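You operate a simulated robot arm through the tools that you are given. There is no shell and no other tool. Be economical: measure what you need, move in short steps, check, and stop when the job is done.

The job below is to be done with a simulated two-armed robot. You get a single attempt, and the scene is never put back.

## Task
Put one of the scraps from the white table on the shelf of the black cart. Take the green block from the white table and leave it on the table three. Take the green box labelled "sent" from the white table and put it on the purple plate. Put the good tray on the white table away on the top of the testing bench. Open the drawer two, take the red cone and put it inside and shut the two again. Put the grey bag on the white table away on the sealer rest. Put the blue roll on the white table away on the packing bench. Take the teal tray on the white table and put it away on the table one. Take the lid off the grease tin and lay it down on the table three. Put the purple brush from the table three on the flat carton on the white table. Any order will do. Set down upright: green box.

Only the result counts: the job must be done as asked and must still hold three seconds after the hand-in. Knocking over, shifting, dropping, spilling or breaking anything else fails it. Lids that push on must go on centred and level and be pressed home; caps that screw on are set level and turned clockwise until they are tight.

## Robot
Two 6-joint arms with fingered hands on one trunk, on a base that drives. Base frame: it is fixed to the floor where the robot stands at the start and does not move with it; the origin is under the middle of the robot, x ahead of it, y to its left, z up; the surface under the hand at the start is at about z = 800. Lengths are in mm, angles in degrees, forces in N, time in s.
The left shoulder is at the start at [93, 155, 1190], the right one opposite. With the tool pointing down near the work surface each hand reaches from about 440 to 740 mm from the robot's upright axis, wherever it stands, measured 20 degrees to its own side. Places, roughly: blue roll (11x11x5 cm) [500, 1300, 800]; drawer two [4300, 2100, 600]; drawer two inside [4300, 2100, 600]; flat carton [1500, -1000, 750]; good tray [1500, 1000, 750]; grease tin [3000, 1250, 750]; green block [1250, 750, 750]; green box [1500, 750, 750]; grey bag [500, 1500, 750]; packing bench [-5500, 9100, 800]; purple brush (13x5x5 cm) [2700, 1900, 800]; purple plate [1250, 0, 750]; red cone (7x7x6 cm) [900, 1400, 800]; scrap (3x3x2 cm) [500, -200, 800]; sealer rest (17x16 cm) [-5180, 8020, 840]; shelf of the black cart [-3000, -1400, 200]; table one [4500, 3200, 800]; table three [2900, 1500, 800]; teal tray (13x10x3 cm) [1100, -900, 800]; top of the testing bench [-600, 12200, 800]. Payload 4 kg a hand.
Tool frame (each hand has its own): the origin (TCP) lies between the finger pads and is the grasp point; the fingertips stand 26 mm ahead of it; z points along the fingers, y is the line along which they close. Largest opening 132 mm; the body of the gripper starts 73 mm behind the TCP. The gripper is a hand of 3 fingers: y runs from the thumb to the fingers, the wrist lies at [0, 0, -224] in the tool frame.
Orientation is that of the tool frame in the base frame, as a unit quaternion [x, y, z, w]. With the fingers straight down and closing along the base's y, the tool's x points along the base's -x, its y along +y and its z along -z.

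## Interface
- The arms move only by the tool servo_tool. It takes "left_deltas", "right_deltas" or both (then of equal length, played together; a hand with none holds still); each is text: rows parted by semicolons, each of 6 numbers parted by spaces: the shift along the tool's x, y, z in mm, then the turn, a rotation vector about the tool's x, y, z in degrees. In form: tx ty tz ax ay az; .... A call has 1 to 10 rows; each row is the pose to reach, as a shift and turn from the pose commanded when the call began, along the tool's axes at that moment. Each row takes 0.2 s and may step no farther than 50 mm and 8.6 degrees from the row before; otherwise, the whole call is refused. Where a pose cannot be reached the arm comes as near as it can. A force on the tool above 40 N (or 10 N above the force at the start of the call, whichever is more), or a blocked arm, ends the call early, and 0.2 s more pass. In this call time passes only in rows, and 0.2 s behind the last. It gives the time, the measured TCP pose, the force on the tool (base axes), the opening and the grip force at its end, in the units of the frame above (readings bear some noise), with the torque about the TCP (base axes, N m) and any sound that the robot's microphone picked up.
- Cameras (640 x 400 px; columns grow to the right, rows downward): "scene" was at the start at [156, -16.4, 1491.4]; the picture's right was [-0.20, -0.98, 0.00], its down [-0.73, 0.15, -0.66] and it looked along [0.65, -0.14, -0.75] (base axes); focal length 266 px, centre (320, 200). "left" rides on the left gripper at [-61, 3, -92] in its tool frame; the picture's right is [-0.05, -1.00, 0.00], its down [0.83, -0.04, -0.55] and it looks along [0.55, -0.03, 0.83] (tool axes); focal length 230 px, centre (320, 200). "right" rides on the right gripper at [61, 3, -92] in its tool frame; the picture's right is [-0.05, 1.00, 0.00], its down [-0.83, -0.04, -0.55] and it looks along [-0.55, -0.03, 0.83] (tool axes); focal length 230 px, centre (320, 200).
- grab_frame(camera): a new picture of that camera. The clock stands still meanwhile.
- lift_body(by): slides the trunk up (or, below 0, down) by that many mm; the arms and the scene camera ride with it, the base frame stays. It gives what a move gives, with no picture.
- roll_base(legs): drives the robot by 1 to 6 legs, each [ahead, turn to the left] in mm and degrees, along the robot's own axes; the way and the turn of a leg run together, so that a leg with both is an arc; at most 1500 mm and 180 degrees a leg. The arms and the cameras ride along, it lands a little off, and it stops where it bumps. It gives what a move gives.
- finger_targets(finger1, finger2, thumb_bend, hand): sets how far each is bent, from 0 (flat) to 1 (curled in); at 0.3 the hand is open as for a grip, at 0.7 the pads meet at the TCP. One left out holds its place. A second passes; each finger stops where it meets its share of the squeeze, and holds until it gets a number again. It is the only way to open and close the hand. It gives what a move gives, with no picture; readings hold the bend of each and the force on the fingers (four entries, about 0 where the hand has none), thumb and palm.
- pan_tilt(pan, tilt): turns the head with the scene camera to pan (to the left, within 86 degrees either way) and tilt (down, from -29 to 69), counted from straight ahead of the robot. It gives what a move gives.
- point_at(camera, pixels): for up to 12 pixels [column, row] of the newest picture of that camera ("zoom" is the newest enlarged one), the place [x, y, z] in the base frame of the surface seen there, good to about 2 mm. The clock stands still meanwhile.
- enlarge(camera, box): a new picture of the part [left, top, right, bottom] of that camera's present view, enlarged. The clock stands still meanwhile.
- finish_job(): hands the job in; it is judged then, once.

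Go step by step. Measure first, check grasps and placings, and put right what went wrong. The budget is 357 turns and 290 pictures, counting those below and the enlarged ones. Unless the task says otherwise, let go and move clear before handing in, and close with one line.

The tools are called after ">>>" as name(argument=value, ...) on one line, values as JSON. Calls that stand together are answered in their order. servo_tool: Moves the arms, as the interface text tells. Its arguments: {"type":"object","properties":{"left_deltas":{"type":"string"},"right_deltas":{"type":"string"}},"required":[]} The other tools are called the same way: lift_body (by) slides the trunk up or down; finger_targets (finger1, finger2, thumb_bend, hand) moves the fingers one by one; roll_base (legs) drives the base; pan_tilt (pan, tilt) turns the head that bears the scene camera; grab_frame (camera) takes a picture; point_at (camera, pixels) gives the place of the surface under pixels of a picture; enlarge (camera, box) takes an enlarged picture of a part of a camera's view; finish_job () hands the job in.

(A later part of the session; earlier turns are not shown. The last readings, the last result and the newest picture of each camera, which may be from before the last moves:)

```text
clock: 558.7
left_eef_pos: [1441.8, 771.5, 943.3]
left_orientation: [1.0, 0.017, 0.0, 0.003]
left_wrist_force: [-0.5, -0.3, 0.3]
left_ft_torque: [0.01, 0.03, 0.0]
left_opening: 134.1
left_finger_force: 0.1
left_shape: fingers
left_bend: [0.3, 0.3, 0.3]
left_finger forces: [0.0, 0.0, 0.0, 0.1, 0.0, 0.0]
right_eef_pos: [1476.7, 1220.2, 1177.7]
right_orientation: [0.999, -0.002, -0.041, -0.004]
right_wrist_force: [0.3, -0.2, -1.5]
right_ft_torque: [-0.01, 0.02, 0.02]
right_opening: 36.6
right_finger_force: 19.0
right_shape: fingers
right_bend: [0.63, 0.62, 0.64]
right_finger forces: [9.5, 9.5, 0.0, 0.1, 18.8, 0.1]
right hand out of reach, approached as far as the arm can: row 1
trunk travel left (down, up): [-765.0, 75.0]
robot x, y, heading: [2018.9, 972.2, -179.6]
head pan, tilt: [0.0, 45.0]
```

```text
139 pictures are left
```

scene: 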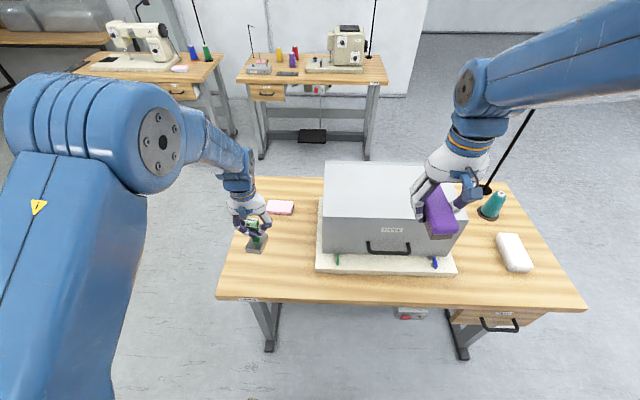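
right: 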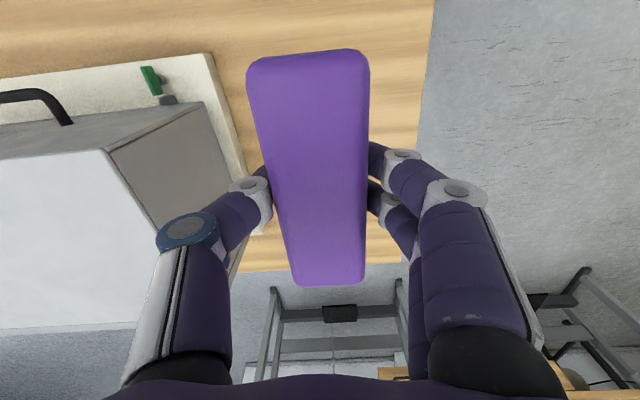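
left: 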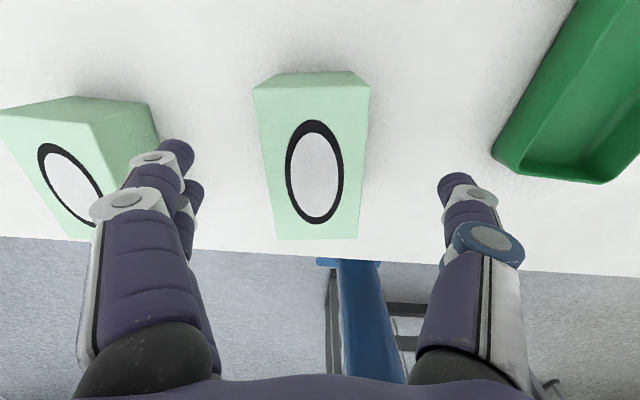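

>>> servo_tool(left_deltas="6 0 30 0 0 0; 12 0 60 0 0 0; 12 0 91 0 0 0; 12 0 91 0 0 0")

>>> finger_targets(hand="left", finger1=0.6, finger2=0.6, thumb_bend=0.6)

>>> grab_frame(camera="left")

```text
clock: 559.7
left_eef_pos: [1454.1, 768.4, 853.0]
left_orientation: [1.0, 0.019, 0.001, 0.003]
left_wrist_force: [0.5, -0.3, 0.1]
left_ft_torque: [-0.02, 0.01, -0.01]
left_opening: 134.1
left_finger_force: 0.0
left_shape: fingers
left_bend: [0.3, 0.3, 0.3]
left_finger forces: [0.0, 0.1, 0.1, 0.0, 0.0, 0.0]
right_eef_pos: [1476.4, 1220.9, 1177.6]
right_orientation: [0.999, -0.003, -0.04, -0.004]
right_wrist_force: [1.0, -0.5, -1.8]
right_ft_torque: [0.01, -0.01, -0.01]
right_opening: 36.5
right_finger_force: 19.1
right_shape: fingers
right_bend: [0.63, 0.62, 0.64]
right_finger forces: [9.4, 9.5, 0.0, 0.0, 18.8, 0.0]
trunk travel left (down, up): [-765.0, 75.0]
robot x, y, heading: [2015.8, 976.7, -179.7]
head pan, tilt: [0.0, 45.0]
```

```text
clock: 560.7
left_eef_pos: [1452.9, 768.6, 852.6]
left_orientation: [1.0, 0.017, 0.001, 0.003]
left_wrist_force: [-0.1, -0.3, 0.4]
left_ft_torque: [0.0, -0.04, -0.02]
left_opening: 68.7
left_finger_force: 14.1
left_shape: fingers
left_bend: [0.5, 0.51, 0.54]
left_finger forces: [7.2, 6.6, 0.1, 0.1, 13.7, 0.1]
right_eef_pos: [1476.8, 1220.6, 1178.1]
right_orientation: [0.999, -0.004, -0.04, -0.004]
right_wrist_force: [0.0, 0.6, -1.0]
right_ft_torque: [0.01, 0.0, -0.05]
right_opening: 36.3
right_finger_force: 18.5
right_shape: fingers
right_bend: [0.63, 0.62, 0.64]
right_finger forces: [9.4, 9.6, 0.0, 0.0, 18.8, 0.0]
trunk travel left (down, up): [-765.0, 75.0]
robot x, y, heading: [2014.9, 979.4, -179.5]
head pan, tilt: [0.0, 45.0]
```

```text
138 pictures are left
```

left: 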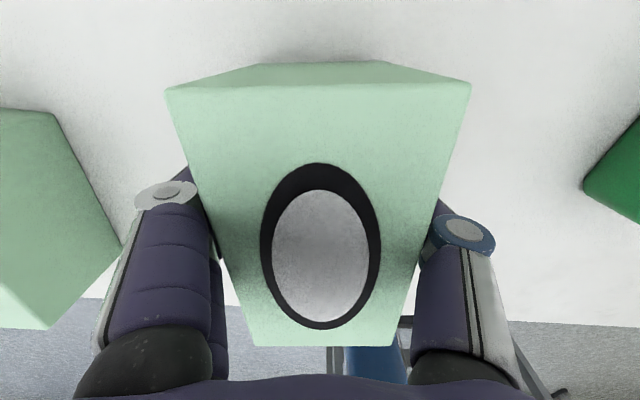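

Holding with 14 N at TCP z 852.6. Squeezing a bit more, lifting 150 mm and backing off.

>>> finger_targets(hand="left", finger1=0.64, finger2=0.64, thumb_bend=0.64)

>>> servo_tool(left_deltas="0 0 -25 0 0 0; 0 0 -65 0 0 0; 0 0 -105 0 0 0; 0 0 -145 0 0 0; 0 0 -180 0 0 0")

>>> roll_base(legs=[[-100, 0]])

>>> roll_base(legs=[[0, 90]])

>>> grab_frame(camera="left")

```text
clock: 561.7
left_eef_pos: [1453.6, 768.9, 851.6]
left_orientation: [1.0, 0.018, 0.001, 0.003]
left_wrist_force: [0.2, 0.6, 0.1]
left_ft_torque: [-0.05, 0.0, 0.0]
left_opening: 68.3
left_finger_force: 18.9
left_shape: fingers
left_bend: [0.5, 0.5, 0.56]
left_finger forces: [9.9, 9.1, 0.0, 0.0, 18.8, 0.0]
right_eef_pos: [1476.7, 1219.9, 1177.8]
right_orientation: [0.999, -0.004, -0.04, -0.004]
right_wrist_force: [-0.3, -0.3, -0.5]
right_ft_torque: [0.01, -0.02, 0.01]
right_opening: 36.3
right_finger_force: 19.0
right_shape: fingers
right_bend: [0.63, 0.62, 0.64]
right_finger forces: [9.4, 9.6, 0.0, 0.0, 18.7, 0.0]
trunk travel left (down, up): [-765.0, 75.0]
robot x, y, heading: [2015.3, 976.6, -179.6]
head pan, tilt: [0.0, 45.0]
```

```text
clock: 562.9
left_eef_pos: [1455.5, 772.3, 1033.3]
left_orientation: [1.0, 0.017, 0.001, 0.003]
left_wrist_force: [0.3, 0.1, -1.5]
left_ft_torque: [-0.03, 0.02, 0.01]
left_opening: 68.2
left_finger_force: 19.1
left_shape: fingers
left_bend: [0.5, 0.51, 0.56]
left_finger forces: [9.7, 9.3, 0.1, 0.0, 19.0, 0.0]
right_eef_pos: [1478.1, 1220.8, 1178.7]
right_orientation: [0.999, -0.003, -0.042, -0.003]
right_wrist_force: [0.1, -0.3, -0.3]
right_ft_torque: [0.04, -0.01, -0.02]
right_opening: 36.6
right_finger_force: 19.0
right_shape: fingers
right_bend: [0.63, 0.62, 0.64]
right_finger forces: [9.4, 9.6, 0.1, 0.0, 18.8, 0.0]
trunk travel left (down, up): [-765.0, 75.0]
robot x, y, heading: [2013.8, 976.9, -179.7]
head pan, tilt: [0.0, 45.0]
```

```text
clock: 564.0
left_eef_pos: [1538.4, 772.7, 1025.0]
left_orientation: [1.0, 0.017, 0.007, 0.002]
left_wrist_force: [-1.2, 0.2, -1.3]
left_ft_torque: [0.01, -0.01, 0.01]
left_opening: 68.6
left_finger_force: 19.0
left_shape: fingers
left_bend: [0.5, 0.51, 0.56]
left_finger forces: [9.9, 9.1, 0.0, 0.1, 18.9, 0.0]
right_eef_pos: [1561.0, 1222.5, 1170.8]
right_orientation: [0.999, -0.004, -0.033, -0.004]
right_wrist_force: [-0.5, 0.0, -1.2]
right_ft_torque: [0.04, 0.07, -0.01]
right_opening: 36.2
right_finger_force: 18.9
right_shape: fingers
right_bend: [0.63, 0.62, 0.64]
right_finger forces: [9.4, 9.5, 0.1, 0.0, 18.8, 0.1]
trunk travel left (down, up): [-765.0, 75.0]
robot x, y, heading: [2116.7, 977.0, -179.8]
head pan, tilt: [0.0, 45.0]
```

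```text
clock: 568.6
left_eef_pos: [2325.4, 425.8, 1036.2]
left_orientation: [0.689, 0.725, 0.0, 0.003]
left_wrist_force: [0.3, -0.4, -1.5]
left_ft_torque: [0.0, 0.0, 0.02]
left_opening: 68.2
left_finger_force: 18.7
left_shape: fingers
left_bend: [0.5, 0.51, 0.56]
left_finger forces: [9.7, 9.1, 0.0, 0.0, 18.7, 0.0]
right_eef_pos: [1877.6, 442.3, 1180.4]
right_orientation: [0.704, 0.709, -0.033, 0.028]
right_wrist_force: [-0.4, 0.7, -1.1]
right_ft_torque: [-0.02, -0.01, 0.04]
right_opening: 36.6
right_finger_force: 18.1
right_shape: fingers
right_bend: [0.63, 0.62, 0.64]
right_finger forces: [9.1, 9.0, 0.0, 0.0, 18.1, 0.0]
trunk travel left (down, up): [-765.0, 75.0]
robot x, y, heading: [2098.0, 977.1, -88.6]
head pan, tilt: [0.0, 45.0]
```

```text
137 pictures are left
```

left: 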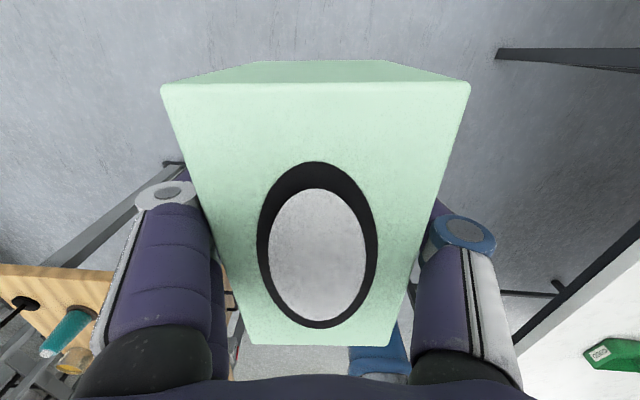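

>>> roll_base(legs=[[640, 0]])

>>> roll_base(legs=[[0, -91]])

>>> grab_frame(camera="scene")

```text
clock: 572.1
left_eef_pos: [2325.9, -194.1, 1045.5]
left_orientation: [0.695, 0.719, -0.006, 0.01]
left_wrist_force: [-0.1, 0.3, -1.0]
left_ft_torque: [0.02, -0.01, 0.0]
left_opening: 67.8
left_finger_force: 18.9
left_shape: fingers
left_bend: [0.5, 0.51, 0.56]
left_finger forces: [9.7, 9.4, 0.0, 0.0, 18.9, 0.0]
right_eef_pos: [1877.4, -167.2, 1189.1]
right_orientation: [0.71, 0.703, -0.04, 0.034]
right_wrist_force: [0.0, -0.7, -1.8]
right_ft_torque: [0.02, -0.01, -0.06]
right_opening: 36.3
right_finger_force: 18.6
right_shape: fingers
right_bend: [0.63, 0.62, 0.64]
right_finger forces: [9.2, 9.2, 0.0, 0.1, 18.3, 0.0]
trunk travel left (down, up): [-765.0, 75.0]
robot x, y, heading: [2106.8, 341.4, -89.5]
head pan, tilt: [0.0, 45.0]
```

```text
clock: 576.6
left_eef_pos: [1588.7, 123.4, 1054.8]
left_orientation: [1.0, 0.017, -0.02, 0.002]
left_wrist_force: [-0.2, -0.5, -0.9]
left_ft_torque: [0.04, -0.03, 0.0]
left_opening: 67.6
left_finger_force: 18.6
left_shape: fingers
left_bend: [0.5, 0.51, 0.56]
left_finger forces: [9.1, 9.3, 0.0, 0.0, 18.4, 0.0]
right_eef_pos: [1619.3, 572.3, 1189.9]
right_orientation: [0.999, -0.005, -0.051, -0.004]
right_wrist_force: [-0.7, 0.2, -0.4]
right_ft_torque: [-0.01, 0.0, -0.01]
right_opening: 35.9
right_finger_force: 18.0
right_shape: fingers
right_bend: [0.63, 0.62, 0.64]
right_finger forces: [9.2, 9.0, 0.1, 0.1, 17.9, 0.1]
trunk travel left (down, up): [-765.0, 75.0]
robot x, y, heading: [2110.2, 327.3, -180.0]
head pan, tilt: [0.0, 45.0]
```

```text
136 pictures are left
```

scene: 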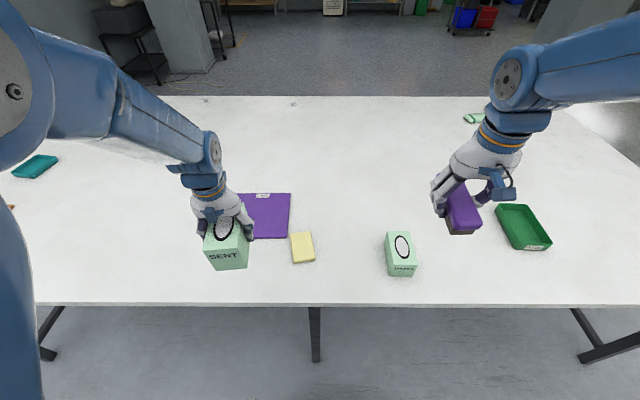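

>>> point_at(camera="scene", pixels=[[244, 194], [290, 194], [291, 237], [258, 238], [270, 215], [302, 232], [312, 258], [400, 235]])

```text
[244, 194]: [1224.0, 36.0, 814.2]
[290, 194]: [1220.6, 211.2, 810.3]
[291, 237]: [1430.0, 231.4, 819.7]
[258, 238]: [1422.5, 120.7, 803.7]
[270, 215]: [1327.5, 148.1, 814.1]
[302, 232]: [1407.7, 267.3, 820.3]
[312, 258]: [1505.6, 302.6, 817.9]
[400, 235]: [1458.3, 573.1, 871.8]
```

Plate spans x≈1222–1415, y≈0–210, top z 814. Driving 145 mm closer and extending the left arm.

>>> roll_base(legs=[[145, 0]])

>>> servo_tool(left_deltas="-25 3 20 0 1 0; -50 6 40 0 2.3 0; -75 9 60 0 2.3 0; -100 12 80 0 2.3 0; -118 14 90 0 2.3 0; -118 14 90 0 2.3 0", right_deltas="-20 0 10 0 2 0; -40 0 20 0 4 0; -60 0 30 0 5.8 0; -80 0 30 0 5.8 0; -100 0 30 0 5.8 0; -100 0 30 0 5.8 0")

>>> grab_frame(camera="left")

```text
clock: 578.0
left_eef_pos: [1479.3, 126.2, 1072.1]
left_orientation: [0.999, 0.016, -0.037, 0.002]
left_wrist_force: [-1.0, 0.2, -1.5]
left_ft_torque: [0.0, -0.06, 0.0]
left_opening: 67.7
left_finger_force: 19.5
left_shape: fingers
left_bend: [0.51, 0.51, 0.56]
left_finger forces: [9.7, 9.6, 0.1, 0.0, 19.2, 0.0]
right_eef_pos: [1517.9, 575.6, 1190.4]
right_orientation: [0.999, -0.006, -0.047, -0.004]
right_wrist_force: [-0.7, 0.3, 1.2]
right_ft_torque: [-0.04, -0.05, -0.02]
right_opening: 36.3
right_finger_force: 18.4
right_shape: fingers
right_bend: [0.63, 0.62, 0.64]
right_finger forces: [9.4, 9.5, 0.0, 0.0, 18.6, 0.1]
trunk travel left (down, up): [-765.0, 75.0]
robot x, y, heading: [1965.7, 325.5, 179.9]
head pan, tilt: [0.0, 45.0]
```

```text
clock: 579.4
left_eef_pos: [1350.6, 108.5, 990.8]
left_orientation: [1.0, 0.016, -0.016, 0.002]
left_wrist_force: [1.5, -0.3, -1.1]
left_ft_torque: [-0.02, 0.04, 0.01]
left_opening: 67.5
left_finger_force: 19.4
left_shape: fingers
left_bend: [0.51, 0.51, 0.56]
left_finger forces: [9.8, 9.6, 0.0, 0.0, 19.1, 0.0]
right_eef_pos: [1410.1, 574.7, 1167.2]
right_orientation: [1.0, -0.005, 0.005, -0.004]
right_wrist_force: [1.1, 0.2, -0.3]
right_ft_torque: [-0.01, 0.08, 0.01]
right_opening: 36.2
right_finger_force: 18.5
right_shape: fingers
right_bend: [0.63, 0.62, 0.64]
right_finger forces: [9.3, 9.3, 0.1, 0.0, 18.7, 0.1]
trunk travel left (down, up): [-765.0, 75.0]
robot x, y, heading: [1964.6, 328.5, 180.1]
head pan, tilt: [0.0, 45.0]
```

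```text
135 pictures are left
```

left: 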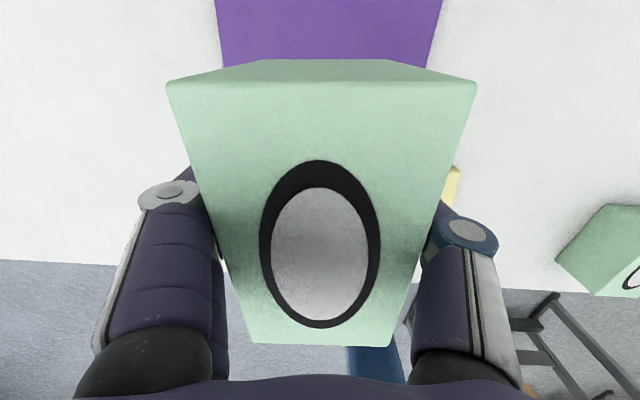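

>>> servo_tool(left_deltas="-14 0 20 0 1 -1; -28 0 40 0 1.8 -2; -28 0 60 0 1.8 -2; -28 0 60 0 1.8 -2")

>>> grab_frame(camera="left")

>>> grab_frame(camera="scene")

```text
clock: 580.1
left_eef_pos: [1337.5, 107.4, 949.1]
left_orientation: [0.999, 0.032, -0.009, 0.001]
left_wrist_force: [0.7, -0.6, -2.4]
left_ft_torque: [0.0, 0.04, -0.01]
left_opening: 67.9
left_finger_force: 19.1
left_shape: fingers
left_bend: [0.51, 0.51, 0.56]
left_finger forces: [9.6, 9.5, 0.1, 0.0, 19.0, 0.1]
right_eef_pos: [1433.3, 575.2, 1177.6]
right_orientation: [1.0, -0.006, -0.006, -0.003]
right_wrist_force: [-0.7, 0.0, -1.1]
right_ft_torque: [0.0, 0.02, 0.03]
right_opening: 36.3
right_finger_force: 17.9
right_shape: fingers
right_bend: [0.63, 0.62, 0.64]
right_finger forces: [9.3, 9.3, 0.0, 0.1, 18.3, 0.0]
trunk travel left (down, up): [-765.0, 75.0]
robot x, y, heading: [1964.7, 330.1, 180.1]
head pan, tilt: [0.0, 45.0]
stopped in row 3 (left hand): the arm was blocked; the commanded pose is now the measured one
```

```text
134 pictures are left
```

left: 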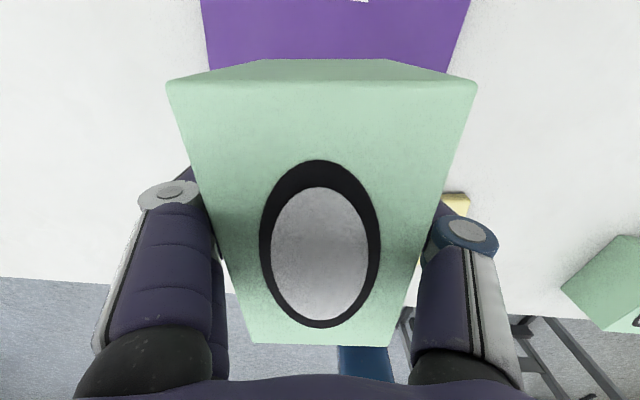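

```text
133 pictures are left
```

scene: 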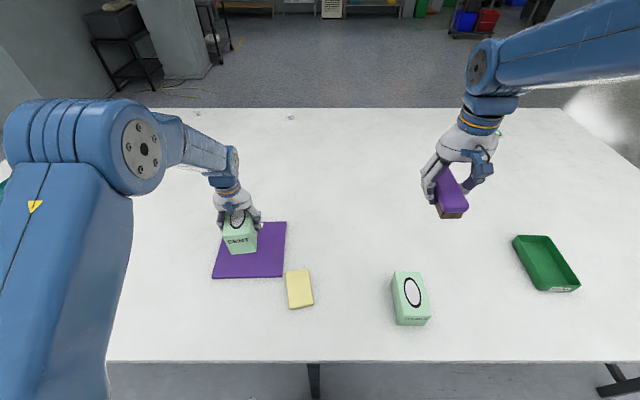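

>>> point_at(camera="scene", pixels=[[214, 276], [283, 275], [285, 224], [220, 250], [262, 255]])

```text
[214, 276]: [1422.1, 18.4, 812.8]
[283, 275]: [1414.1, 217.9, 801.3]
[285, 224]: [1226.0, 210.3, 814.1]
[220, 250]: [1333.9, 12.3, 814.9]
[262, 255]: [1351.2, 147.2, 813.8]
```

Plate centre (1322,112); box at (1337,107) is well inside. Lowering with the trunk 78 mm.

>>> lift_body(by=-78)

>>> grab_frame(camera="left")

```text
clock: 581.3
left_eef_pos: [1334.2, 106.4, 868.8]
left_orientation: [0.999, 0.034, -0.007, 0.0]
left_wrist_force: [0.6, -0.1, -1.1]
left_ft_torque: [0.0, -0.02, 0.02]
left_opening: 67.7
left_finger_force: 19.1
left_shape: fingers
left_bend: [0.51, 0.51, 0.56]
left_finger forces: [9.6, 9.4, 0.0, 0.0, 19.1, 0.0]
right_eef_pos: [1428.2, 574.5, 1097.9]
right_orientation: [1.0, -0.006, -0.004, -0.003]
right_wrist_force: [-0.1, -0.3, -1.3]
right_ft_torque: [0.0, 0.0, -0.01]
right_opening: 36.3
right_finger_force: 18.0
right_shape: fingers
right_bend: [0.63, 0.62, 0.64]
right_finger forces: [9.3, 9.3, 0.0, 0.1, 18.4, 0.0]
trunk travel left (down, up): [-687.0, 153.0]
robot x, y, heading: [1966.4, 331.7, 180.3]
head pan, tilt: [0.0, 45.0]
```

```text
132 pictures are left
```

left: 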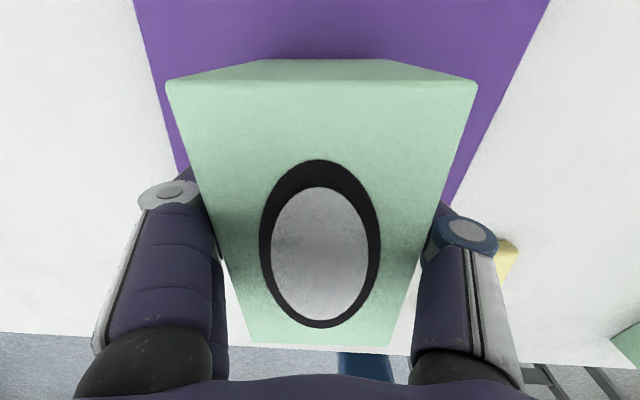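

>>> lift_body(by=-3)

```text
clock: 581.8
left_eef_pos: [1333.2, 107.0, 865.7]
left_orientation: [0.999, 0.033, -0.007, 0.001]
left_wrist_force: [-0.2, 0.1, 0.6]
left_ft_torque: [-0.05, -0.03, -0.02]
left_opening: 67.7
left_finger_force: 19.1
left_shape: fingers
left_bend: [0.51, 0.51, 0.56]
left_finger forces: [9.3, 9.5, 0.0, 0.0, 19.2, 0.1]
right_eef_pos: [1428.7, 574.4, 1095.3]
right_orientation: [1.0, -0.006, -0.003, -0.003]
right_wrist_force: [1.0, 0.5, -0.1]
right_ft_torque: [0.0, -0.01, 0.0]
right_opening: 36.2
right_finger_force: 18.6
right_shape: fingers
right_bend: [0.63, 0.62, 0.64]
right_finger forces: [9.3, 9.3, 0.0, 0.0, 18.4, 0.0]
trunk travel left (down, up): [-684.0, 156.0]
robot x, y, heading: [1964.2, 330.7, 180.0]
head pan, tilt: [0.0, 45.0]
```

Contact made. Opening the left hand and rising.

>>> finger_targets(hand="left", finger1=0.36, finger2=0.36, thumb_bend=0.36)

>>> lift_body(by=120)

>>> grab_frame(camera="left")

```text
clock: 582.8
left_eef_pos: [1334.4, 105.9, 865.6]
left_orientation: [0.999, 0.034, -0.007, 0.001]
left_wrist_force: [-0.2, -0.1, -0.6]
left_ft_torque: [-0.02, -0.08, 0.0]
left_opening: 114.3
left_finger_force: 0.1
left_shape: fingers
left_bend: [0.36, 0.36, 0.36]
left_finger forces: [0.0, 0.0, 0.1, 0.0, 0.0, 0.0]
right_eef_pos: [1428.2, 574.3, 1094.5]
right_orientation: [1.0, -0.007, -0.004, -0.004]
right_wrist_force: [-0.3, -0.1, -0.4]
right_ft_torque: [-0.02, 0.0, 0.0]
right_opening: 36.4
right_finger_force: 18.2
right_shape: fingers
right_bend: [0.63, 0.62, 0.64]
right_finger forces: [9.2, 9.3, 0.0, 0.1, 18.5, 0.1]
trunk travel left (down, up): [-684.0, 156.0]
robot x, y, heading: [1967.6, 328.3, 180.2]
head pan, tilt: [0.0, 45.0]
```

```text
clock: 584.3
left_eef_pos: [1332.6, 106.7, 985.3]
left_orientation: [0.999, 0.033, -0.006, 0.001]
left_wrist_force: [-0.6, 1.1, 0.0]
left_ft_torque: [0.01, -0.01, 0.01]
left_opening: 114.1
left_finger_force: 0.0
left_shape: fingers
left_bend: [0.36, 0.36, 0.36]
left_finger forces: [0.0, 0.0, 0.0, 0.0, 0.0, 0.1]
right_eef_pos: [1427.5, 573.3, 1214.7]
right_orientation: [1.0, -0.006, -0.003, -0.004]
right_wrist_force: [-0.3, 0.1, -0.4]
right_ft_torque: [0.01, 0.01, -0.02]
right_opening: 35.9
right_finger_force: 18.5
right_shape: fingers
right_bend: [0.63, 0.62, 0.64]
right_finger forces: [9.2, 9.3, 0.0, 0.0, 18.4, 0.0]
trunk travel left (down, up): [-804.0, 36.0]
robot x, y, heading: [1964.6, 327.9, 180.0]
head pan, tilt: [0.0, 45.0]
```

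```text
131 pictures are left
```

left: 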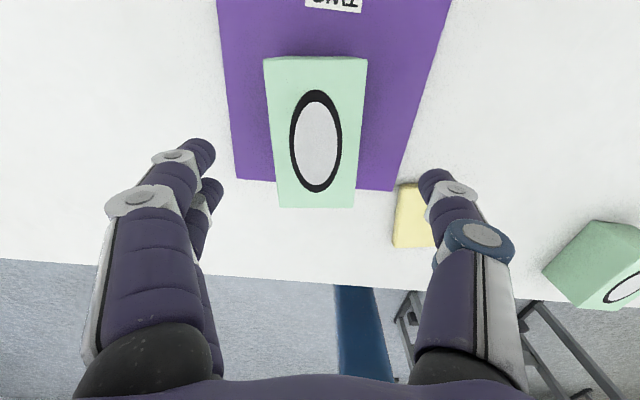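

The SENT box stands on the purple plate. Next the brush to the flat carton: backing to the aisle and driving south.

>>> roll_base(legs=[[-150, 0]])

>>> roll_base(legs=[[0, 90]])

>>> roll_base(legs=[[1400, 0]])

>>> roll_base(legs=[[0, -90]])

>>> grab_frame(camera="scene")

```text
clock: 585.2
left_eef_pos: [1389.0, 107.0, 996.7]
left_orientation: [0.999, 0.033, -0.016, 0.002]
left_wrist_force: [0.6, 0.4, 0.2]
left_ft_torque: [0.02, 0.04, 0.02]
left_opening: 114.5
left_finger_force: 0.2
left_shape: fingers
left_bend: [0.36, 0.36, 0.36]
left_finger forces: [0.1, 0.0, 0.0, 0.0, 0.0, 0.0]
right_eef_pos: [1487.6, 575.0, 1224.0]
right_orientation: [1.0, -0.005, -0.013, -0.003]
right_wrist_force: [0.8, 0.5, -0.6]
right_ft_torque: [0.0, 0.02, 0.0]
right_opening: 36.1
right_finger_force: 18.5
right_shape: fingers
right_bend: [0.63, 0.62, 0.64]
right_finger forces: [9.2, 9.2, 0.0, 0.0, 18.4, 0.0]
trunk travel left (down, up): [-804.0, 36.0]
robot x, y, heading: [2001.9, 327.8, 180.0]
head pan, tilt: [0.0, 45.0]
stopped in leg 1: the robot was blocked; the commanded pose is now the measured one
```

```text
clock: 587.0
left_eef_pos: [1511.4, -51.7, 1019.0]
left_orientation: [0.983, 0.179, -0.034, 0.004]
left_wrist_force: [0.0, -1.1, 0.6]
left_ft_torque: [0.01, 0.02, -0.01]
left_opening: 115.0
left_finger_force: 0.0
left_shape: fingers
left_bend: [0.36, 0.36, 0.36]
left_finger forces: [0.0, 0.0, 0.0, 0.0, 0.0, 0.0]
right_eef_pos: [1480.4, 426.4, 1229.2]
right_orientation: [0.99, 0.143, -0.015, 0.0]
right_wrist_force: [-0.6, 0.4, -0.6]
right_ft_torque: [0.0, 0.0, -0.02]
right_opening: 36.2
right_finger_force: 17.8
right_shape: fingers
right_bend: [0.63, 0.62, 0.64]
right_finger forces: [9.2, 9.0, 0.2, 0.0, 18.2, 0.1]
trunk travel left (down, up): [-804.0, 36.0]
robot x, y, heading: [1999.5, 332.2, -164.1]
head pan, tilt: [0.0, 45.0]
stopped in leg 1: the robot was blocked; the commanded pose is now the measured one
```

```text
clock: 589.0
left_eef_pos: [1428.9, -74.3, 1014.4]
left_orientation: [0.984, 0.178, -0.029, 0.005]
left_wrist_force: [0.1, 0.1, 0.4]
left_ft_torque: [-0.01, 0.05, 0.0]
left_opening: 114.9
left_finger_force: 0.1
left_shape: fingers
left_bend: [0.36, 0.36, 0.36]
left_finger forces: [0.0, 0.1, 0.0, 0.0, 0.0, 0.0]
right_eef_pos: [1393.1, 400.9, 1239.7]
right_orientation: [0.99, 0.142, -0.028, 0.001]
right_wrist_force: [1.2, 0.3, -0.1]
right_ft_torque: [-0.03, 0.06, -0.06]
right_opening: 36.3
right_finger_force: 18.6
right_shape: fingers
right_bend: [0.63, 0.62, 0.64]
right_finger forces: [9.2, 9.2, 0.0, 0.0, 18.3, 0.0]
trunk travel left (down, up): [-804.0, 36.0]
robot x, y, heading: [1925.0, 311.5, -164.6]
head pan, tilt: [0.0, 45.0]
stopped in leg 1: the robot was blocked; the commanded pose is now the measured one
```

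```text
clock: 589.7
left_eef_pos: [1468.4, -63.9, 1037.0]
left_orientation: [0.983, 0.177, -0.049, 0.007]
left_wrist_force: [-0.1, -0.3, 0.3]
left_ft_torque: [-0.02, 0.03, 0.01]
left_opening: 115.0
left_finger_force: 0.1
left_shape: fingers
left_bend: [0.36, 0.36, 0.36]
left_finger forces: [0.0, 0.1, 0.0, 0.0, 0.1, 0.0]
right_eef_pos: [1449.9, 417.6, 1196.1]
right_orientation: [0.989, 0.141, 0.038, -0.007]
right_wrist_force: [0.0, 0.0, -0.8]
right_ft_torque: [0.02, 0.04, 0.0]
right_opening: 36.1
right_finger_force: 18.6
right_shape: fingers
right_bend: [0.63, 0.62, 0.64]
right_finger forces: [9.2, 9.3, 0.1, 0.1, 18.5, 0.1]
trunk travel left (down, up): [-804.0, 36.0]
robot x, y, heading: [1928.7, 309.2, -164.9]
head pan, tilt: [0.0, 45.0]
stopped in leg 1: the robot was blocked; the commanded pose is now the measured one
```

```text
130 pictures are left
```

scene: 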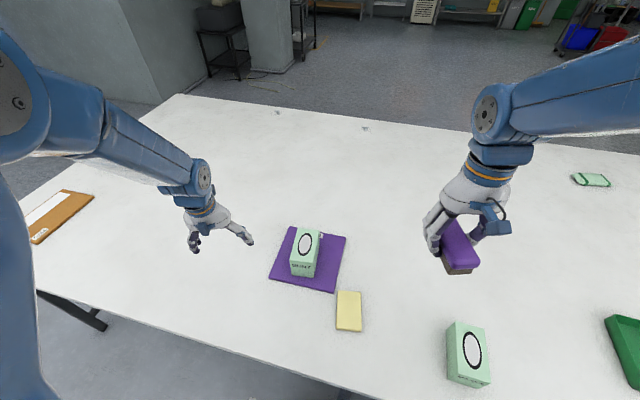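

Several spurious stops; the arms are near their limits and I crept toward the table (axis 300 mm from edge). I'll put both arms in comfortable poses first.

>>> servo_tool(right_deltas="-20 0 20 0 -1 0; -40 0 40 0 -2 0; -60 0 60 0 -4 0; -80 0 80 0 -4 0; -100 0 100 0 -4 0; -110 0 100 0 -4 0", left_deltas="0 0 0 0 2 0; 0 0 -10 0 4 0; 0 0 -20 0 5.5 0; 0 0 -30 0 5.5 0; 0 0 -30 0 5.5 0; 0 0 -30 0 5.5 0")

>>> roll_base(legs=[[-180, 0]])

```text
clock: 591.1
left_eef_pos: [1469.2, -61.9, 1066.0]
left_orientation: [0.984, 0.178, -0.001, -0.003]
left_wrist_force: [-0.2, -0.6, 0.0]
left_ft_torque: [0.0, 0.02, 0.01]
left_opening: 115.0
left_finger_force: 0.2
left_shape: fingers
left_bend: [0.36, 0.36, 0.36]
left_finger forces: [0.0, 0.1, 0.1, 0.1, 0.0, 0.0]
right_eef_pos: [1337.9, 385.9, 1124.5]
right_orientation: [0.989, 0.141, -0.038, 0.004]
right_wrist_force: [0.2, 0.7, -0.5]
right_ft_torque: [-0.04, 0.0, 0.01]
right_opening: 36.5
right_finger_force: 17.9
right_shape: fingers
right_bend: [0.63, 0.62, 0.64]
right_finger forces: [9.3, 9.3, 0.0, 0.0, 18.4, 0.1]
trunk travel left (down, up): [-804.0, 36.0]
robot x, y, heading: [1922.5, 310.7, -164.7]
head pan, tilt: [0.0, 45.0]
```

```text
clock: 592.6
left_eef_pos: [1635.8, -15.1, 1064.9]
left_orientation: [0.985, 0.175, 0.001, -0.003]
left_wrist_force: [-0.4, 0.6, 0.2]
left_ft_torque: [0.0, -0.02, 0.0]
left_opening: 115.0
left_finger_force: 0.0
left_shape: fingers
left_bend: [0.36, 0.36, 0.36]
left_finger forces: [0.1, 0.0, 0.0, 0.0, 0.1, 0.1]
right_eef_pos: [1505.4, 433.6, 1123.5]
right_orientation: [0.99, 0.14, -0.036, 0.003]
right_wrist_force: [0.4, -0.6, -1.0]
right_ft_torque: [0.03, 0.01, 0.0]
right_opening: 36.1
right_finger_force: 19.1
right_shape: fingers
right_bend: [0.63, 0.62, 0.64]
right_finger forces: [9.2, 9.3, 0.0, 0.0, 18.3, 0.0]
trunk travel left (down, up): [-804.0, 36.0]
robot x, y, heading: [2097.9, 356.1, -165.2]
head pan, tilt: [0.0, 45.0]
```

>>> roll_base(legs=[[0, 75]])

```text
clock: 596.4
left_eef_pos: [2323.5, -168.6, 1075.1]
left_orientation: [0.683, 0.73, -0.009, 0.004]
left_wrist_force: [0.8, 0.5, 0.0]
left_ft_torque: [-0.02, 0.03, -0.01]
left_opening: 114.8
left_finger_force: 0.0
left_shape: fingers
left_bend: [0.36, 0.36, 0.36]
left_finger forces: [0.0, 0.0, 0.0, 0.0, 0.0, 0.1]
right_eef_pos: [1856.6, -165.0, 1135.4]
right_orientation: [0.708, 0.704, -0.035, 0.032]
right_wrist_force: [0.3, 0.6, -0.5]
right_ft_torque: [0.0, 0.01, -0.02]
right_opening: 35.7
right_finger_force: 18.1
right_shape: fingers
right_bend: [0.63, 0.62, 0.64]
right_finger forces: [9.1, 9.0, 0.0, 0.0, 17.9, 0.1]
trunk travel left (down, up): [-804.0, 36.0]
robot x, y, heading: [2087.5, 358.4, -91.6]
head pan, tilt: [0.0, 45.0]
```

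>>> roll_base(legs=[[1420, 1]])

>>> roll_base(legs=[[0, -90]])

>>> grab_frame(camera="scene")

```text
clock: 603.5
left_eef_pos: [2332.8, -1557.7, 1083.4]
left_orientation: [0.67, 0.742, -0.016, 0.01]
left_wrist_force: [-0.1, 0.3, 0.2]
left_ft_torque: [0.02, 0.01, -0.02]
left_opening: 114.9
left_finger_force: 0.0
left_shape: fingers
left_bend: [0.36, 0.36, 0.36]
left_finger forces: [0.0, 0.0, 0.0, 0.0, 0.0, 0.0]
right_eef_pos: [1865.2, -1571.3, 1143.7]
right_orientation: [0.695, 0.717, -0.041, 0.038]
right_wrist_force: [-0.5, 0.9, -0.9]
right_ft_torque: [-0.02, -0.01, 0.01]
right_opening: 36.0
right_finger_force: 18.2
right_shape: fingers
right_bend: [0.63, 0.62, 0.64]
right_finger forces: [9.2, 8.9, 0.0, 0.0, 18.1, 0.0]
trunk travel left (down, up): [-804.0, 36.0]
robot x, y, heading: [2071.7, -1062.4, -89.3]
head pan, tilt: [0.0, 45.0]
```

```text
clock: 608.0
left_eef_pos: [1588.3, -1301.8, 1091.4]
left_orientation: [0.999, 0.035, -0.027, -0.007]
left_wrist_force: [-0.5, 0.6, 0.3]
left_ft_torque: [0.02, -0.03, 0.02]
left_opening: 114.8
left_finger_force: 0.1
left_shape: fingers
left_bend: [0.36, 0.36, 0.36]
left_finger forces: [0.0, 0.0, 0.0, 0.1, 0.0, 0.0]
right_eef_pos: [1591.9, -835.8, 1151.5]
right_orientation: [0.998, 0.0, -0.065, -0.003]
right_wrist_force: [0.4, 0.0, -1.9]
right_ft_torque: [0.0, 0.01, -0.01]
right_opening: 36.2
right_finger_force: 18.0
right_shape: fingers
right_bend: [0.63, 0.62, 0.64]
right_finger forces: [9.2, 8.7, 0.0, 0.0, 18.0, 0.1]
trunk travel left (down, up): [-804.0, 36.0]
robot x, y, heading: [2071.9, -1077.3, 178.8]
head pan, tilt: [0.0, 45.0]
```

```text
129 pictures are left
```

scene: 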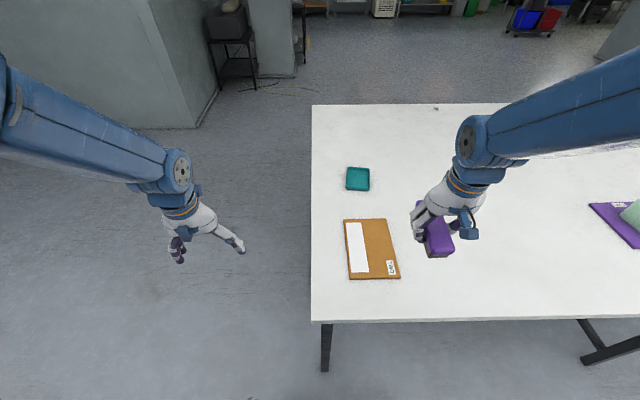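

>>> point_at(camera="scene", pixels=[[345, 221], [388, 221], [399, 277], [350, 278], [372, 248], [347, 168], [369, 168], [369, 190], [347, 190], [358, 178], [313, 200], [313, 110]])

>>> enlarge(camera="scene", box=[310, 150, 470, 290])

```text
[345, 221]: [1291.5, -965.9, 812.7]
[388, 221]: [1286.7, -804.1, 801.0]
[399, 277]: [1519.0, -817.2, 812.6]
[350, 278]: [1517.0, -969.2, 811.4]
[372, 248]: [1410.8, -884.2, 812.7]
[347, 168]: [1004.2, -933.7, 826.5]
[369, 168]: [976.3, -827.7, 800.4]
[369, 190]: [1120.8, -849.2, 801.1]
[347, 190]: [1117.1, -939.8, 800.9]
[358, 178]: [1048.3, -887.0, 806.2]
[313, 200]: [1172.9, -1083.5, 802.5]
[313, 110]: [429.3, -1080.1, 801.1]
```

```text
2.86 times, centred on (390, 220) of scene
```

zoom: 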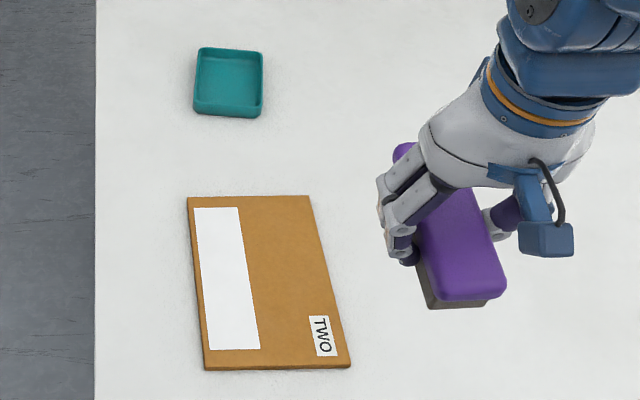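

Carton: x 1290–1518, y −967…−812, z 812.5; table edge at y=−1083; teal tray at about (1050,−888). Driving 80 mm closer and bringing the brush over the carton.

>>> roll_base(legs=[[80, 0]])

>>> servo_tool(right_deltas="-15 9 30 0 2.5 0; -30 18 60 0 5 0; -45 27 90 0 7.4 0; -60 36 120 0 7.4 0; -75 45 150 0 7.4 0; -90 54 180 0 7.4 0; -100 54 200 0 7.4 0; -100 54 200 0 7.4 0")

>>> grab_frame(camera="right")

```text
clock: 609.1
left_eef_pos: [1539.2, -1301.5, 1106.1]
left_orientation: [0.998, 0.033, -0.043, -0.008]
left_wrist_force: [-0.3, 0.5, 0.6]
left_ft_torque: [-0.01, 0.05, 0.02]
left_opening: 114.5
left_finger_force: 0.1
left_shape: fingers
left_bend: [0.36, 0.36, 0.36]
left_finger forces: [0.0, 0.1, 0.0, 0.0, 0.0, 0.0]
right_eef_pos: [1543.6, -837.7, 1166.3]
right_orientation: [0.997, 0.0, -0.081, -0.004]
right_wrist_force: [1.8, -0.7, 0.1]
right_ft_torque: [0.03, 0.08, -0.02]
right_opening: 35.7
right_finger_force: 18.0
right_shape: fingers
right_bend: [0.63, 0.63, 0.64]
right_finger forces: [9.2, 9.1, 0.0, 0.0, 18.2, 0.0]
trunk travel left (down, up): [-804.0, 36.0]
robot x, y, heading: [1992.1, -1068.9, 178.8]
head pan, tilt: [0.0, 45.0]
```

```text
clock: 610.9
left_eef_pos: [1545.3, -1299.8, 1108.3]
left_orientation: [0.998, 0.034, -0.046, -0.007]
left_wrist_force: [0.3, -0.2, 0.5]
left_ft_torque: [0.0, -0.03, -0.06]
left_opening: 115.1
left_finger_force: 0.1
left_shape: fingers
left_bend: [0.36, 0.36, 0.36]
left_finger forces: [0.0, 0.1, 0.0, 0.0, 0.0, 0.0]
right_eef_pos: [1420.6, -887.3, 987.5]
right_orientation: [1.0, -0.002, -0.019, -0.005]
right_wrist_force: [0.2, -0.4, -0.6]
right_ft_torque: [0.01, -0.02, 0.05]
right_opening: 35.7
right_finger_force: 17.9
right_shape: fingers
right_bend: [0.63, 0.63, 0.64]
right_finger forces: [8.9, 8.9, 0.0, 0.1, 17.9, 0.0]
trunk travel left (down, up): [-804.0, 36.0]
robot x, y, heading: [1994.1, -1073.7, 178.7]
head pan, tilt: [0.0, 45.0]
```

```text
127 pictures are left
```

right: 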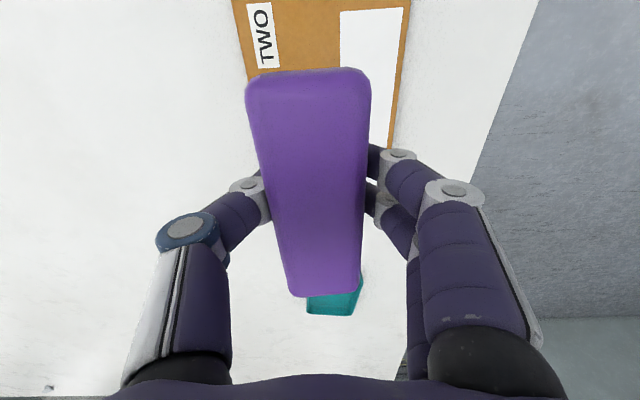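

>>> servo_tool(right_deltas="-5 1 30 0 1 0; -8 1 60 0 2.2 0; -8 1 95 0 2.2 0; -8 1 122 0 2.2 0; -8 1 122 0 2.2 0")

>>> grab_frame(camera="right")

>>> grab_frame(camera="scene")

```text
clock: 612.1
left_eef_pos: [1544.7, -1300.0, 1108.2]
left_orientation: [0.998, 0.033, -0.046, -0.007]
left_wrist_force: [0.0, 0.9, -0.5]
left_ft_torque: [-0.04, 0.04, -0.02]
left_opening: 114.9
left_finger_force: 0.0
left_shape: fingers
left_bend: [0.36, 0.36, 0.36]
left_finger forces: [0.1, 0.0, 0.0, 0.0, 0.0, 0.0]
right_eef_pos: [1405.1, -888.4, 863.8]
right_orientation: [1.0, -0.002, 0.0, -0.005]
right_wrist_force: [-0.3, 0.1, -0.7]
right_ft_torque: [-0.04, 0.0, -0.01]
right_opening: 35.9
right_finger_force: 17.9
right_shape: fingers
right_bend: [0.63, 0.63, 0.64]
right_finger forces: [8.9, 8.9, 0.1, 0.0, 17.9, 0.0]
trunk travel left (down, up): [-804.0, 36.0]
robot x, y, heading: [1992.0, -1072.0, 178.6]
head pan, tilt: [0.0, 45.0]
```

```text
126 pictures are left
```

right: 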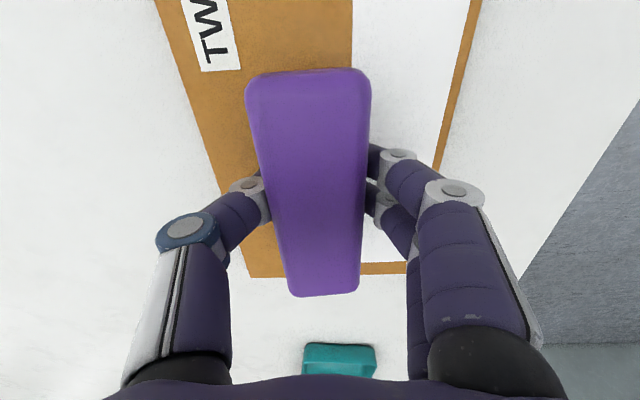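

```text
125 pictures are left
```

scene: 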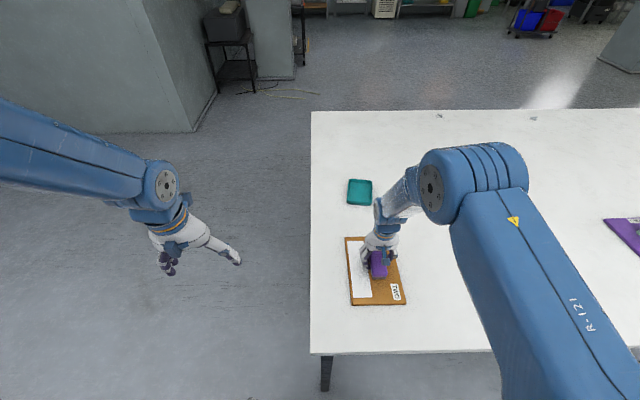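

>>> servo_tool(right_deltas="0 0 4 0 0 0; 0 0 8 0 0 0; 0 0 11 0 0 0; 0 0 11 0 0 0")

```text
clock: 613.1
left_eef_pos: [1544.0, -1299.9, 1107.2]
left_orientation: [0.998, 0.033, -0.045, -0.008]
left_wrist_force: [-1.0, -0.5, 0.7]
left_ft_torque: [0.02, 0.01, 0.0]
left_opening: 115.0
left_finger_force: 0.1
left_shape: fingers
left_bend: [0.36, 0.36, 0.36]
left_finger forces: [0.1, 0.1, 0.1, 0.0, 0.1, 0.0]
right_eef_pos: [1404.2, -887.2, 853.0]
right_orientation: [1.0, -0.001, 0.0, -0.004]
right_wrist_force: [-0.3, 0.1, -1.1]
right_ft_torque: [0.02, -0.03, -0.04]
right_opening: 35.7
right_finger_force: 17.9
right_shape: fingers
right_bend: [0.63, 0.63, 0.64]
right_finger forces: [8.9, 8.9, 0.0, 0.1, 17.9, 0.1]
trunk travel left (down, up): [-804.0, 36.0]
robot x, y, heading: [1992.6, -1071.6, 178.9]
head pan, tilt: [0.0, 45.0]
```

>>> servo_tool(right_deltas="0 0 2 0 0 0; 0 0 4 0 0 0; 0 0 4 0 0 0")

>>> finger_targets(hand="right", finger1=0.48, finger2=0.48, thumb_bend=0.48)

>>> servo_tool(right_deltas="0 0 -25 0 0 0; 0 0 -65 0 0 0; 0 0 -105 0 0 0; 0 0 -145 0 0 0; 0 0 -185 0 0 0")

>>> grab_frame(camera="right")

```text
clock: 613.9
left_eef_pos: [1544.1, -1301.3, 1108.2]
left_orientation: [0.998, 0.034, -0.044, -0.007]
left_wrist_force: [0.7, 0.6, -0.3]
left_ft_torque: [0.01, -0.01, 0.01]
left_opening: 114.8
left_finger_force: 0.0
left_shape: fingers
left_bend: [0.36, 0.36, 0.36]
left_finger forces: [0.1, 0.0, 0.0, 0.1, 0.1, 0.0]
right_eef_pos: [1405.0, -888.1, 849.0]
right_orientation: [1.0, -0.002, 0.002, -0.005]
right_wrist_force: [-0.3, -0.3, -1.2]
right_ft_torque: [0.02, 0.0, 0.03]
right_opening: 36.1
right_finger_force: 17.8
right_shape: fingers
right_bend: [0.63, 0.63, 0.64]
right_finger forces: [9.0, 8.9, 0.0, 0.0, 17.9, 0.1]
trunk travel left (down, up): [-804.0, 36.0]
robot x, y, heading: [1995.3, -1075.1, 178.7]
head pan, tilt: [0.0, 45.0]
```

```text
clock: 614.9
left_eef_pos: [1544.9, -1299.9, 1107.5]
left_orientation: [0.998, 0.034, -0.045, -0.007]
left_wrist_force: [-0.1, -0.3, 0.4]
left_ft_torque: [0.0, 0.0, -0.01]
left_opening: 115.1
left_finger_force: 0.1
left_shape: fingers
left_bend: [0.36, 0.36, 0.36]
left_finger forces: [0.2, 0.0, 0.0, 0.0, 0.0, 0.0]
right_eef_pos: [1404.7, -888.7, 849.1]
right_orientation: [1.0, -0.001, 0.001, -0.004]
right_wrist_force: [0.2, 0.3, -0.2]
right_ft_torque: [0.02, -0.03, -0.01]
right_opening: 73.8
right_finger_force: 0.1
right_shape: fingers
right_bend: [0.48, 0.48, 0.48]
right_finger forces: [0.0, 0.1, 0.0, 0.1, 0.0, 0.0]
trunk travel left (down, up): [-804.0, 36.0]
robot x, y, heading: [1994.5, -1065.7, 178.8]
head pan, tilt: [0.0, 45.0]
```

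```text
clock: 616.1
left_eef_pos: [1545.4, -1301.5, 1108.9]
left_orientation: [0.998, 0.034, -0.046, -0.007]
left_wrist_force: [-0.3, 0.4, -0.5]
left_ft_torque: [0.01, 0.01, 0.01]
left_opening: 114.8
left_finger_force: 0.1
left_shape: fingers
left_bend: [0.36, 0.36, 0.36]
left_finger forces: [0.0, 0.0, 0.1, 0.0, 0.0, 0.0]
right_eef_pos: [1407.5, -889.6, 1035.5]
right_orientation: [1.0, -0.001, 0.0, -0.005]
right_wrist_force: [-0.6, -1.1, 0.4]
right_ft_torque: [0.0, 0.01, 0.01]
right_opening: 73.9
right_finger_force: 0.0
right_shape: fingers
right_bend: [0.48, 0.48, 0.48]
right_finger forces: [0.0, 0.0, 0.1, 0.1, 0.1, 0.1]
trunk travel left (down, up): [-804.0, 36.0]
robot x, y, heading: [1993.0, -1074.7, 179.0]
head pan, tilt: [0.0, 45.0]
```

```text
124 pictures are left
```

right: 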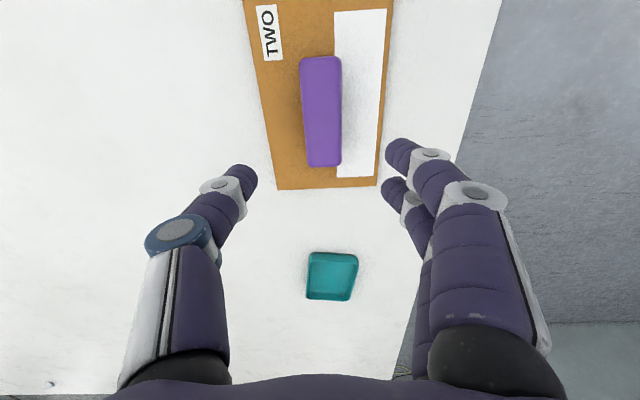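

Brush rests on the carton. Now re-posing the left arm and driving around the table's south end for the teal tray.

>>> servo_tool(left_deltas="-20 0 10 0 2.5 0; -40 0 20 0 5.2 0; -60 0 30 0 5.2 0; -80 0 40 0 5.2 0; -100 0 50 0 5.2 0")

>>> roll_base(legs=[[-130, 0]])

```text
clock: 617.3
left_eef_pos: [1437.7, -1306.0, 1063.0]
left_orientation: [0.999, 0.033, 0.002, -0.009]
left_wrist_force: [1.0, 0.2, -0.9]
left_ft_torque: [0.01, -0.01, -0.03]
left_opening: 115.0
left_finger_force: 0.1
left_shape: fingers
left_bend: [0.36, 0.36, 0.36]
left_finger forces: [0.0, 0.0, 0.1, 0.1, 0.0, 0.0]
right_eef_pos: [1406.0, -889.2, 1034.3]
right_orientation: [1.0, -0.003, 0.001, -0.005]
right_wrist_force: [-0.9, -0.1, 0.4]
right_ft_torque: [0.01, -0.01, 0.01]
right_opening: 74.1
right_finger_force: 0.1
right_shape: fingers
right_bend: [0.48, 0.48, 0.48]
right_finger forces: [0.1, 0.0, 0.0, 0.1, 0.0, 0.1]
trunk travel left (down, up): [-804.0, 36.0]
robot x, y, heading: [1991.5, -1071.0, 179.1]
head pan, tilt: [0.0, 45.0]
```

```text
clock: 618.6
left_eef_pos: [1568.1, -1309.3, 1064.7]
left_orientation: [0.999, 0.034, 0.0, -0.009]
left_wrist_force: [0.3, -0.3, -0.3]
left_ft_torque: [0.01, -0.01, 0.03]
left_opening: 114.9
left_finger_force: 0.1
left_shape: fingers
left_bend: [0.36, 0.36, 0.36]
left_finger forces: [0.1, 0.0, 0.0, 0.1, 0.0, 0.0]
right_eef_pos: [1533.9, -893.0, 1033.5]
right_orientation: [1.0, -0.001, 0.001, -0.003]
right_wrist_force: [-0.9, -0.3, -0.2]
right_ft_torque: [0.0, -0.02, 0.0]
right_opening: 73.8
right_finger_force: 0.0
right_shape: fingers
right_bend: [0.48, 0.48, 0.48]
right_finger forces: [0.0, 0.0, 0.1, 0.0, 0.0, 0.0]
trunk travel left (down, up): [-804.0, 36.0]
robot x, y, heading: [2121.4, -1075.8, 179.0]
head pan, tilt: [0.0, 45.0]
```

>>> roll_base(legs=[[0, 91]])

>>> roll_base(legs=[[480, 0]])

>>> roll_base(legs=[[0, -90]])

```text
clock: 623.2
left_eef_pos: [2367.1, -1604.8, 1073.8]
left_orientation: [0.675, 0.737, -0.013, 0.0]
left_wrist_force: [-0.5, -0.3, -0.4]
left_ft_torque: [0.01, 0.0, -0.03]
left_opening: 114.7
left_finger_force: 0.2
left_shape: fingers
left_bend: [0.36, 0.36, 0.36]
left_finger forces: [0.0, 0.0, 0.0, 0.0, 0.0, 0.0]
right_eef_pos: [1952.6, -1648.3, 1044.0]
right_orientation: [0.7, 0.714, -0.01, 0.002]
right_wrist_force: [-0.1, 0.0, 0.2]
right_ft_torque: [-0.01, 0.02, 0.04]
right_opening: 74.0
right_finger_force: 0.1
right_shape: fingers
right_bend: [0.48, 0.48, 0.48]
right_finger forces: [0.0, 0.1, 0.0, 0.1, 0.0, 0.0]
trunk travel left (down, up): [-804.0, 36.0]
robot x, y, heading: [2107.5, -1075.0, -89.9]
head pan, tilt: [0.0, 45.0]
```

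```text
clock: 626.0
left_eef_pos: [2359.5, -2060.4, 1083.5]
left_orientation: [0.68, 0.733, -0.021, 0.005]
left_wrist_force: [-0.1, -0.6, -0.4]
left_ft_torque: [-0.03, 0.0, 0.01]
left_opening: 114.9
left_finger_force: 0.0
left_shape: fingers
left_bend: [0.36, 0.36, 0.36]
left_finger forces: [0.0, 0.0, 0.1, 0.1, 0.1, 0.0]
right_eef_pos: [1943.6, -2099.3, 1055.8]
right_orientation: [0.705, 0.709, -0.017, 0.009]
right_wrist_force: [0.6, -0.2, 0.4]
right_ft_torque: [-0.01, 0.0, 0.01]
right_opening: 74.4
right_finger_force: 0.1
right_shape: fingers
right_bend: [0.48, 0.48, 0.48]
right_finger forces: [0.0, 0.0, 0.0, 0.1, 0.0, 0.0]
trunk travel left (down, up): [-804.0, 36.0]
robot x, y, heading: [2106.5, -1550.1, -90.7]
head pan, tilt: [0.0, 45.0]
```

```text
clock: 630.5
left_eef_pos: [1607.1, -1791.7, 1091.6]
left_orientation: [0.999, 0.028, -0.027, -0.012]
left_wrist_force: [-0.4, 0.0, -0.4]
left_ft_torque: [-0.03, -0.02, -0.01]
left_opening: 114.9
left_finger_force: 0.1
left_shape: fingers
left_bend: [0.36, 0.36, 0.36]
left_finger forces: [0.1, 0.0, 0.0, 0.1, 0.1, 0.1]
right_eef_pos: [1575.0, -1373.9, 1063.4]
right_orientation: [1.0, -0.008, -0.027, -0.008]
right_wrist_force: [0.0, -0.2, 0.0]
right_ft_torque: [0.05, 0.01, 0.01]
right_opening: 74.5
right_finger_force: 0.0
right_shape: fingers
right_bend: [0.48, 0.48, 0.48]
right_finger forces: [0.0, 0.0, 0.1, 0.0, 0.1, 0.0]
trunk travel left (down, up): [-804.0, 36.0]
robot x, y, heading: [2103.1, -1563.2, 178.1]
head pan, tilt: [0.0, 45.0]
```

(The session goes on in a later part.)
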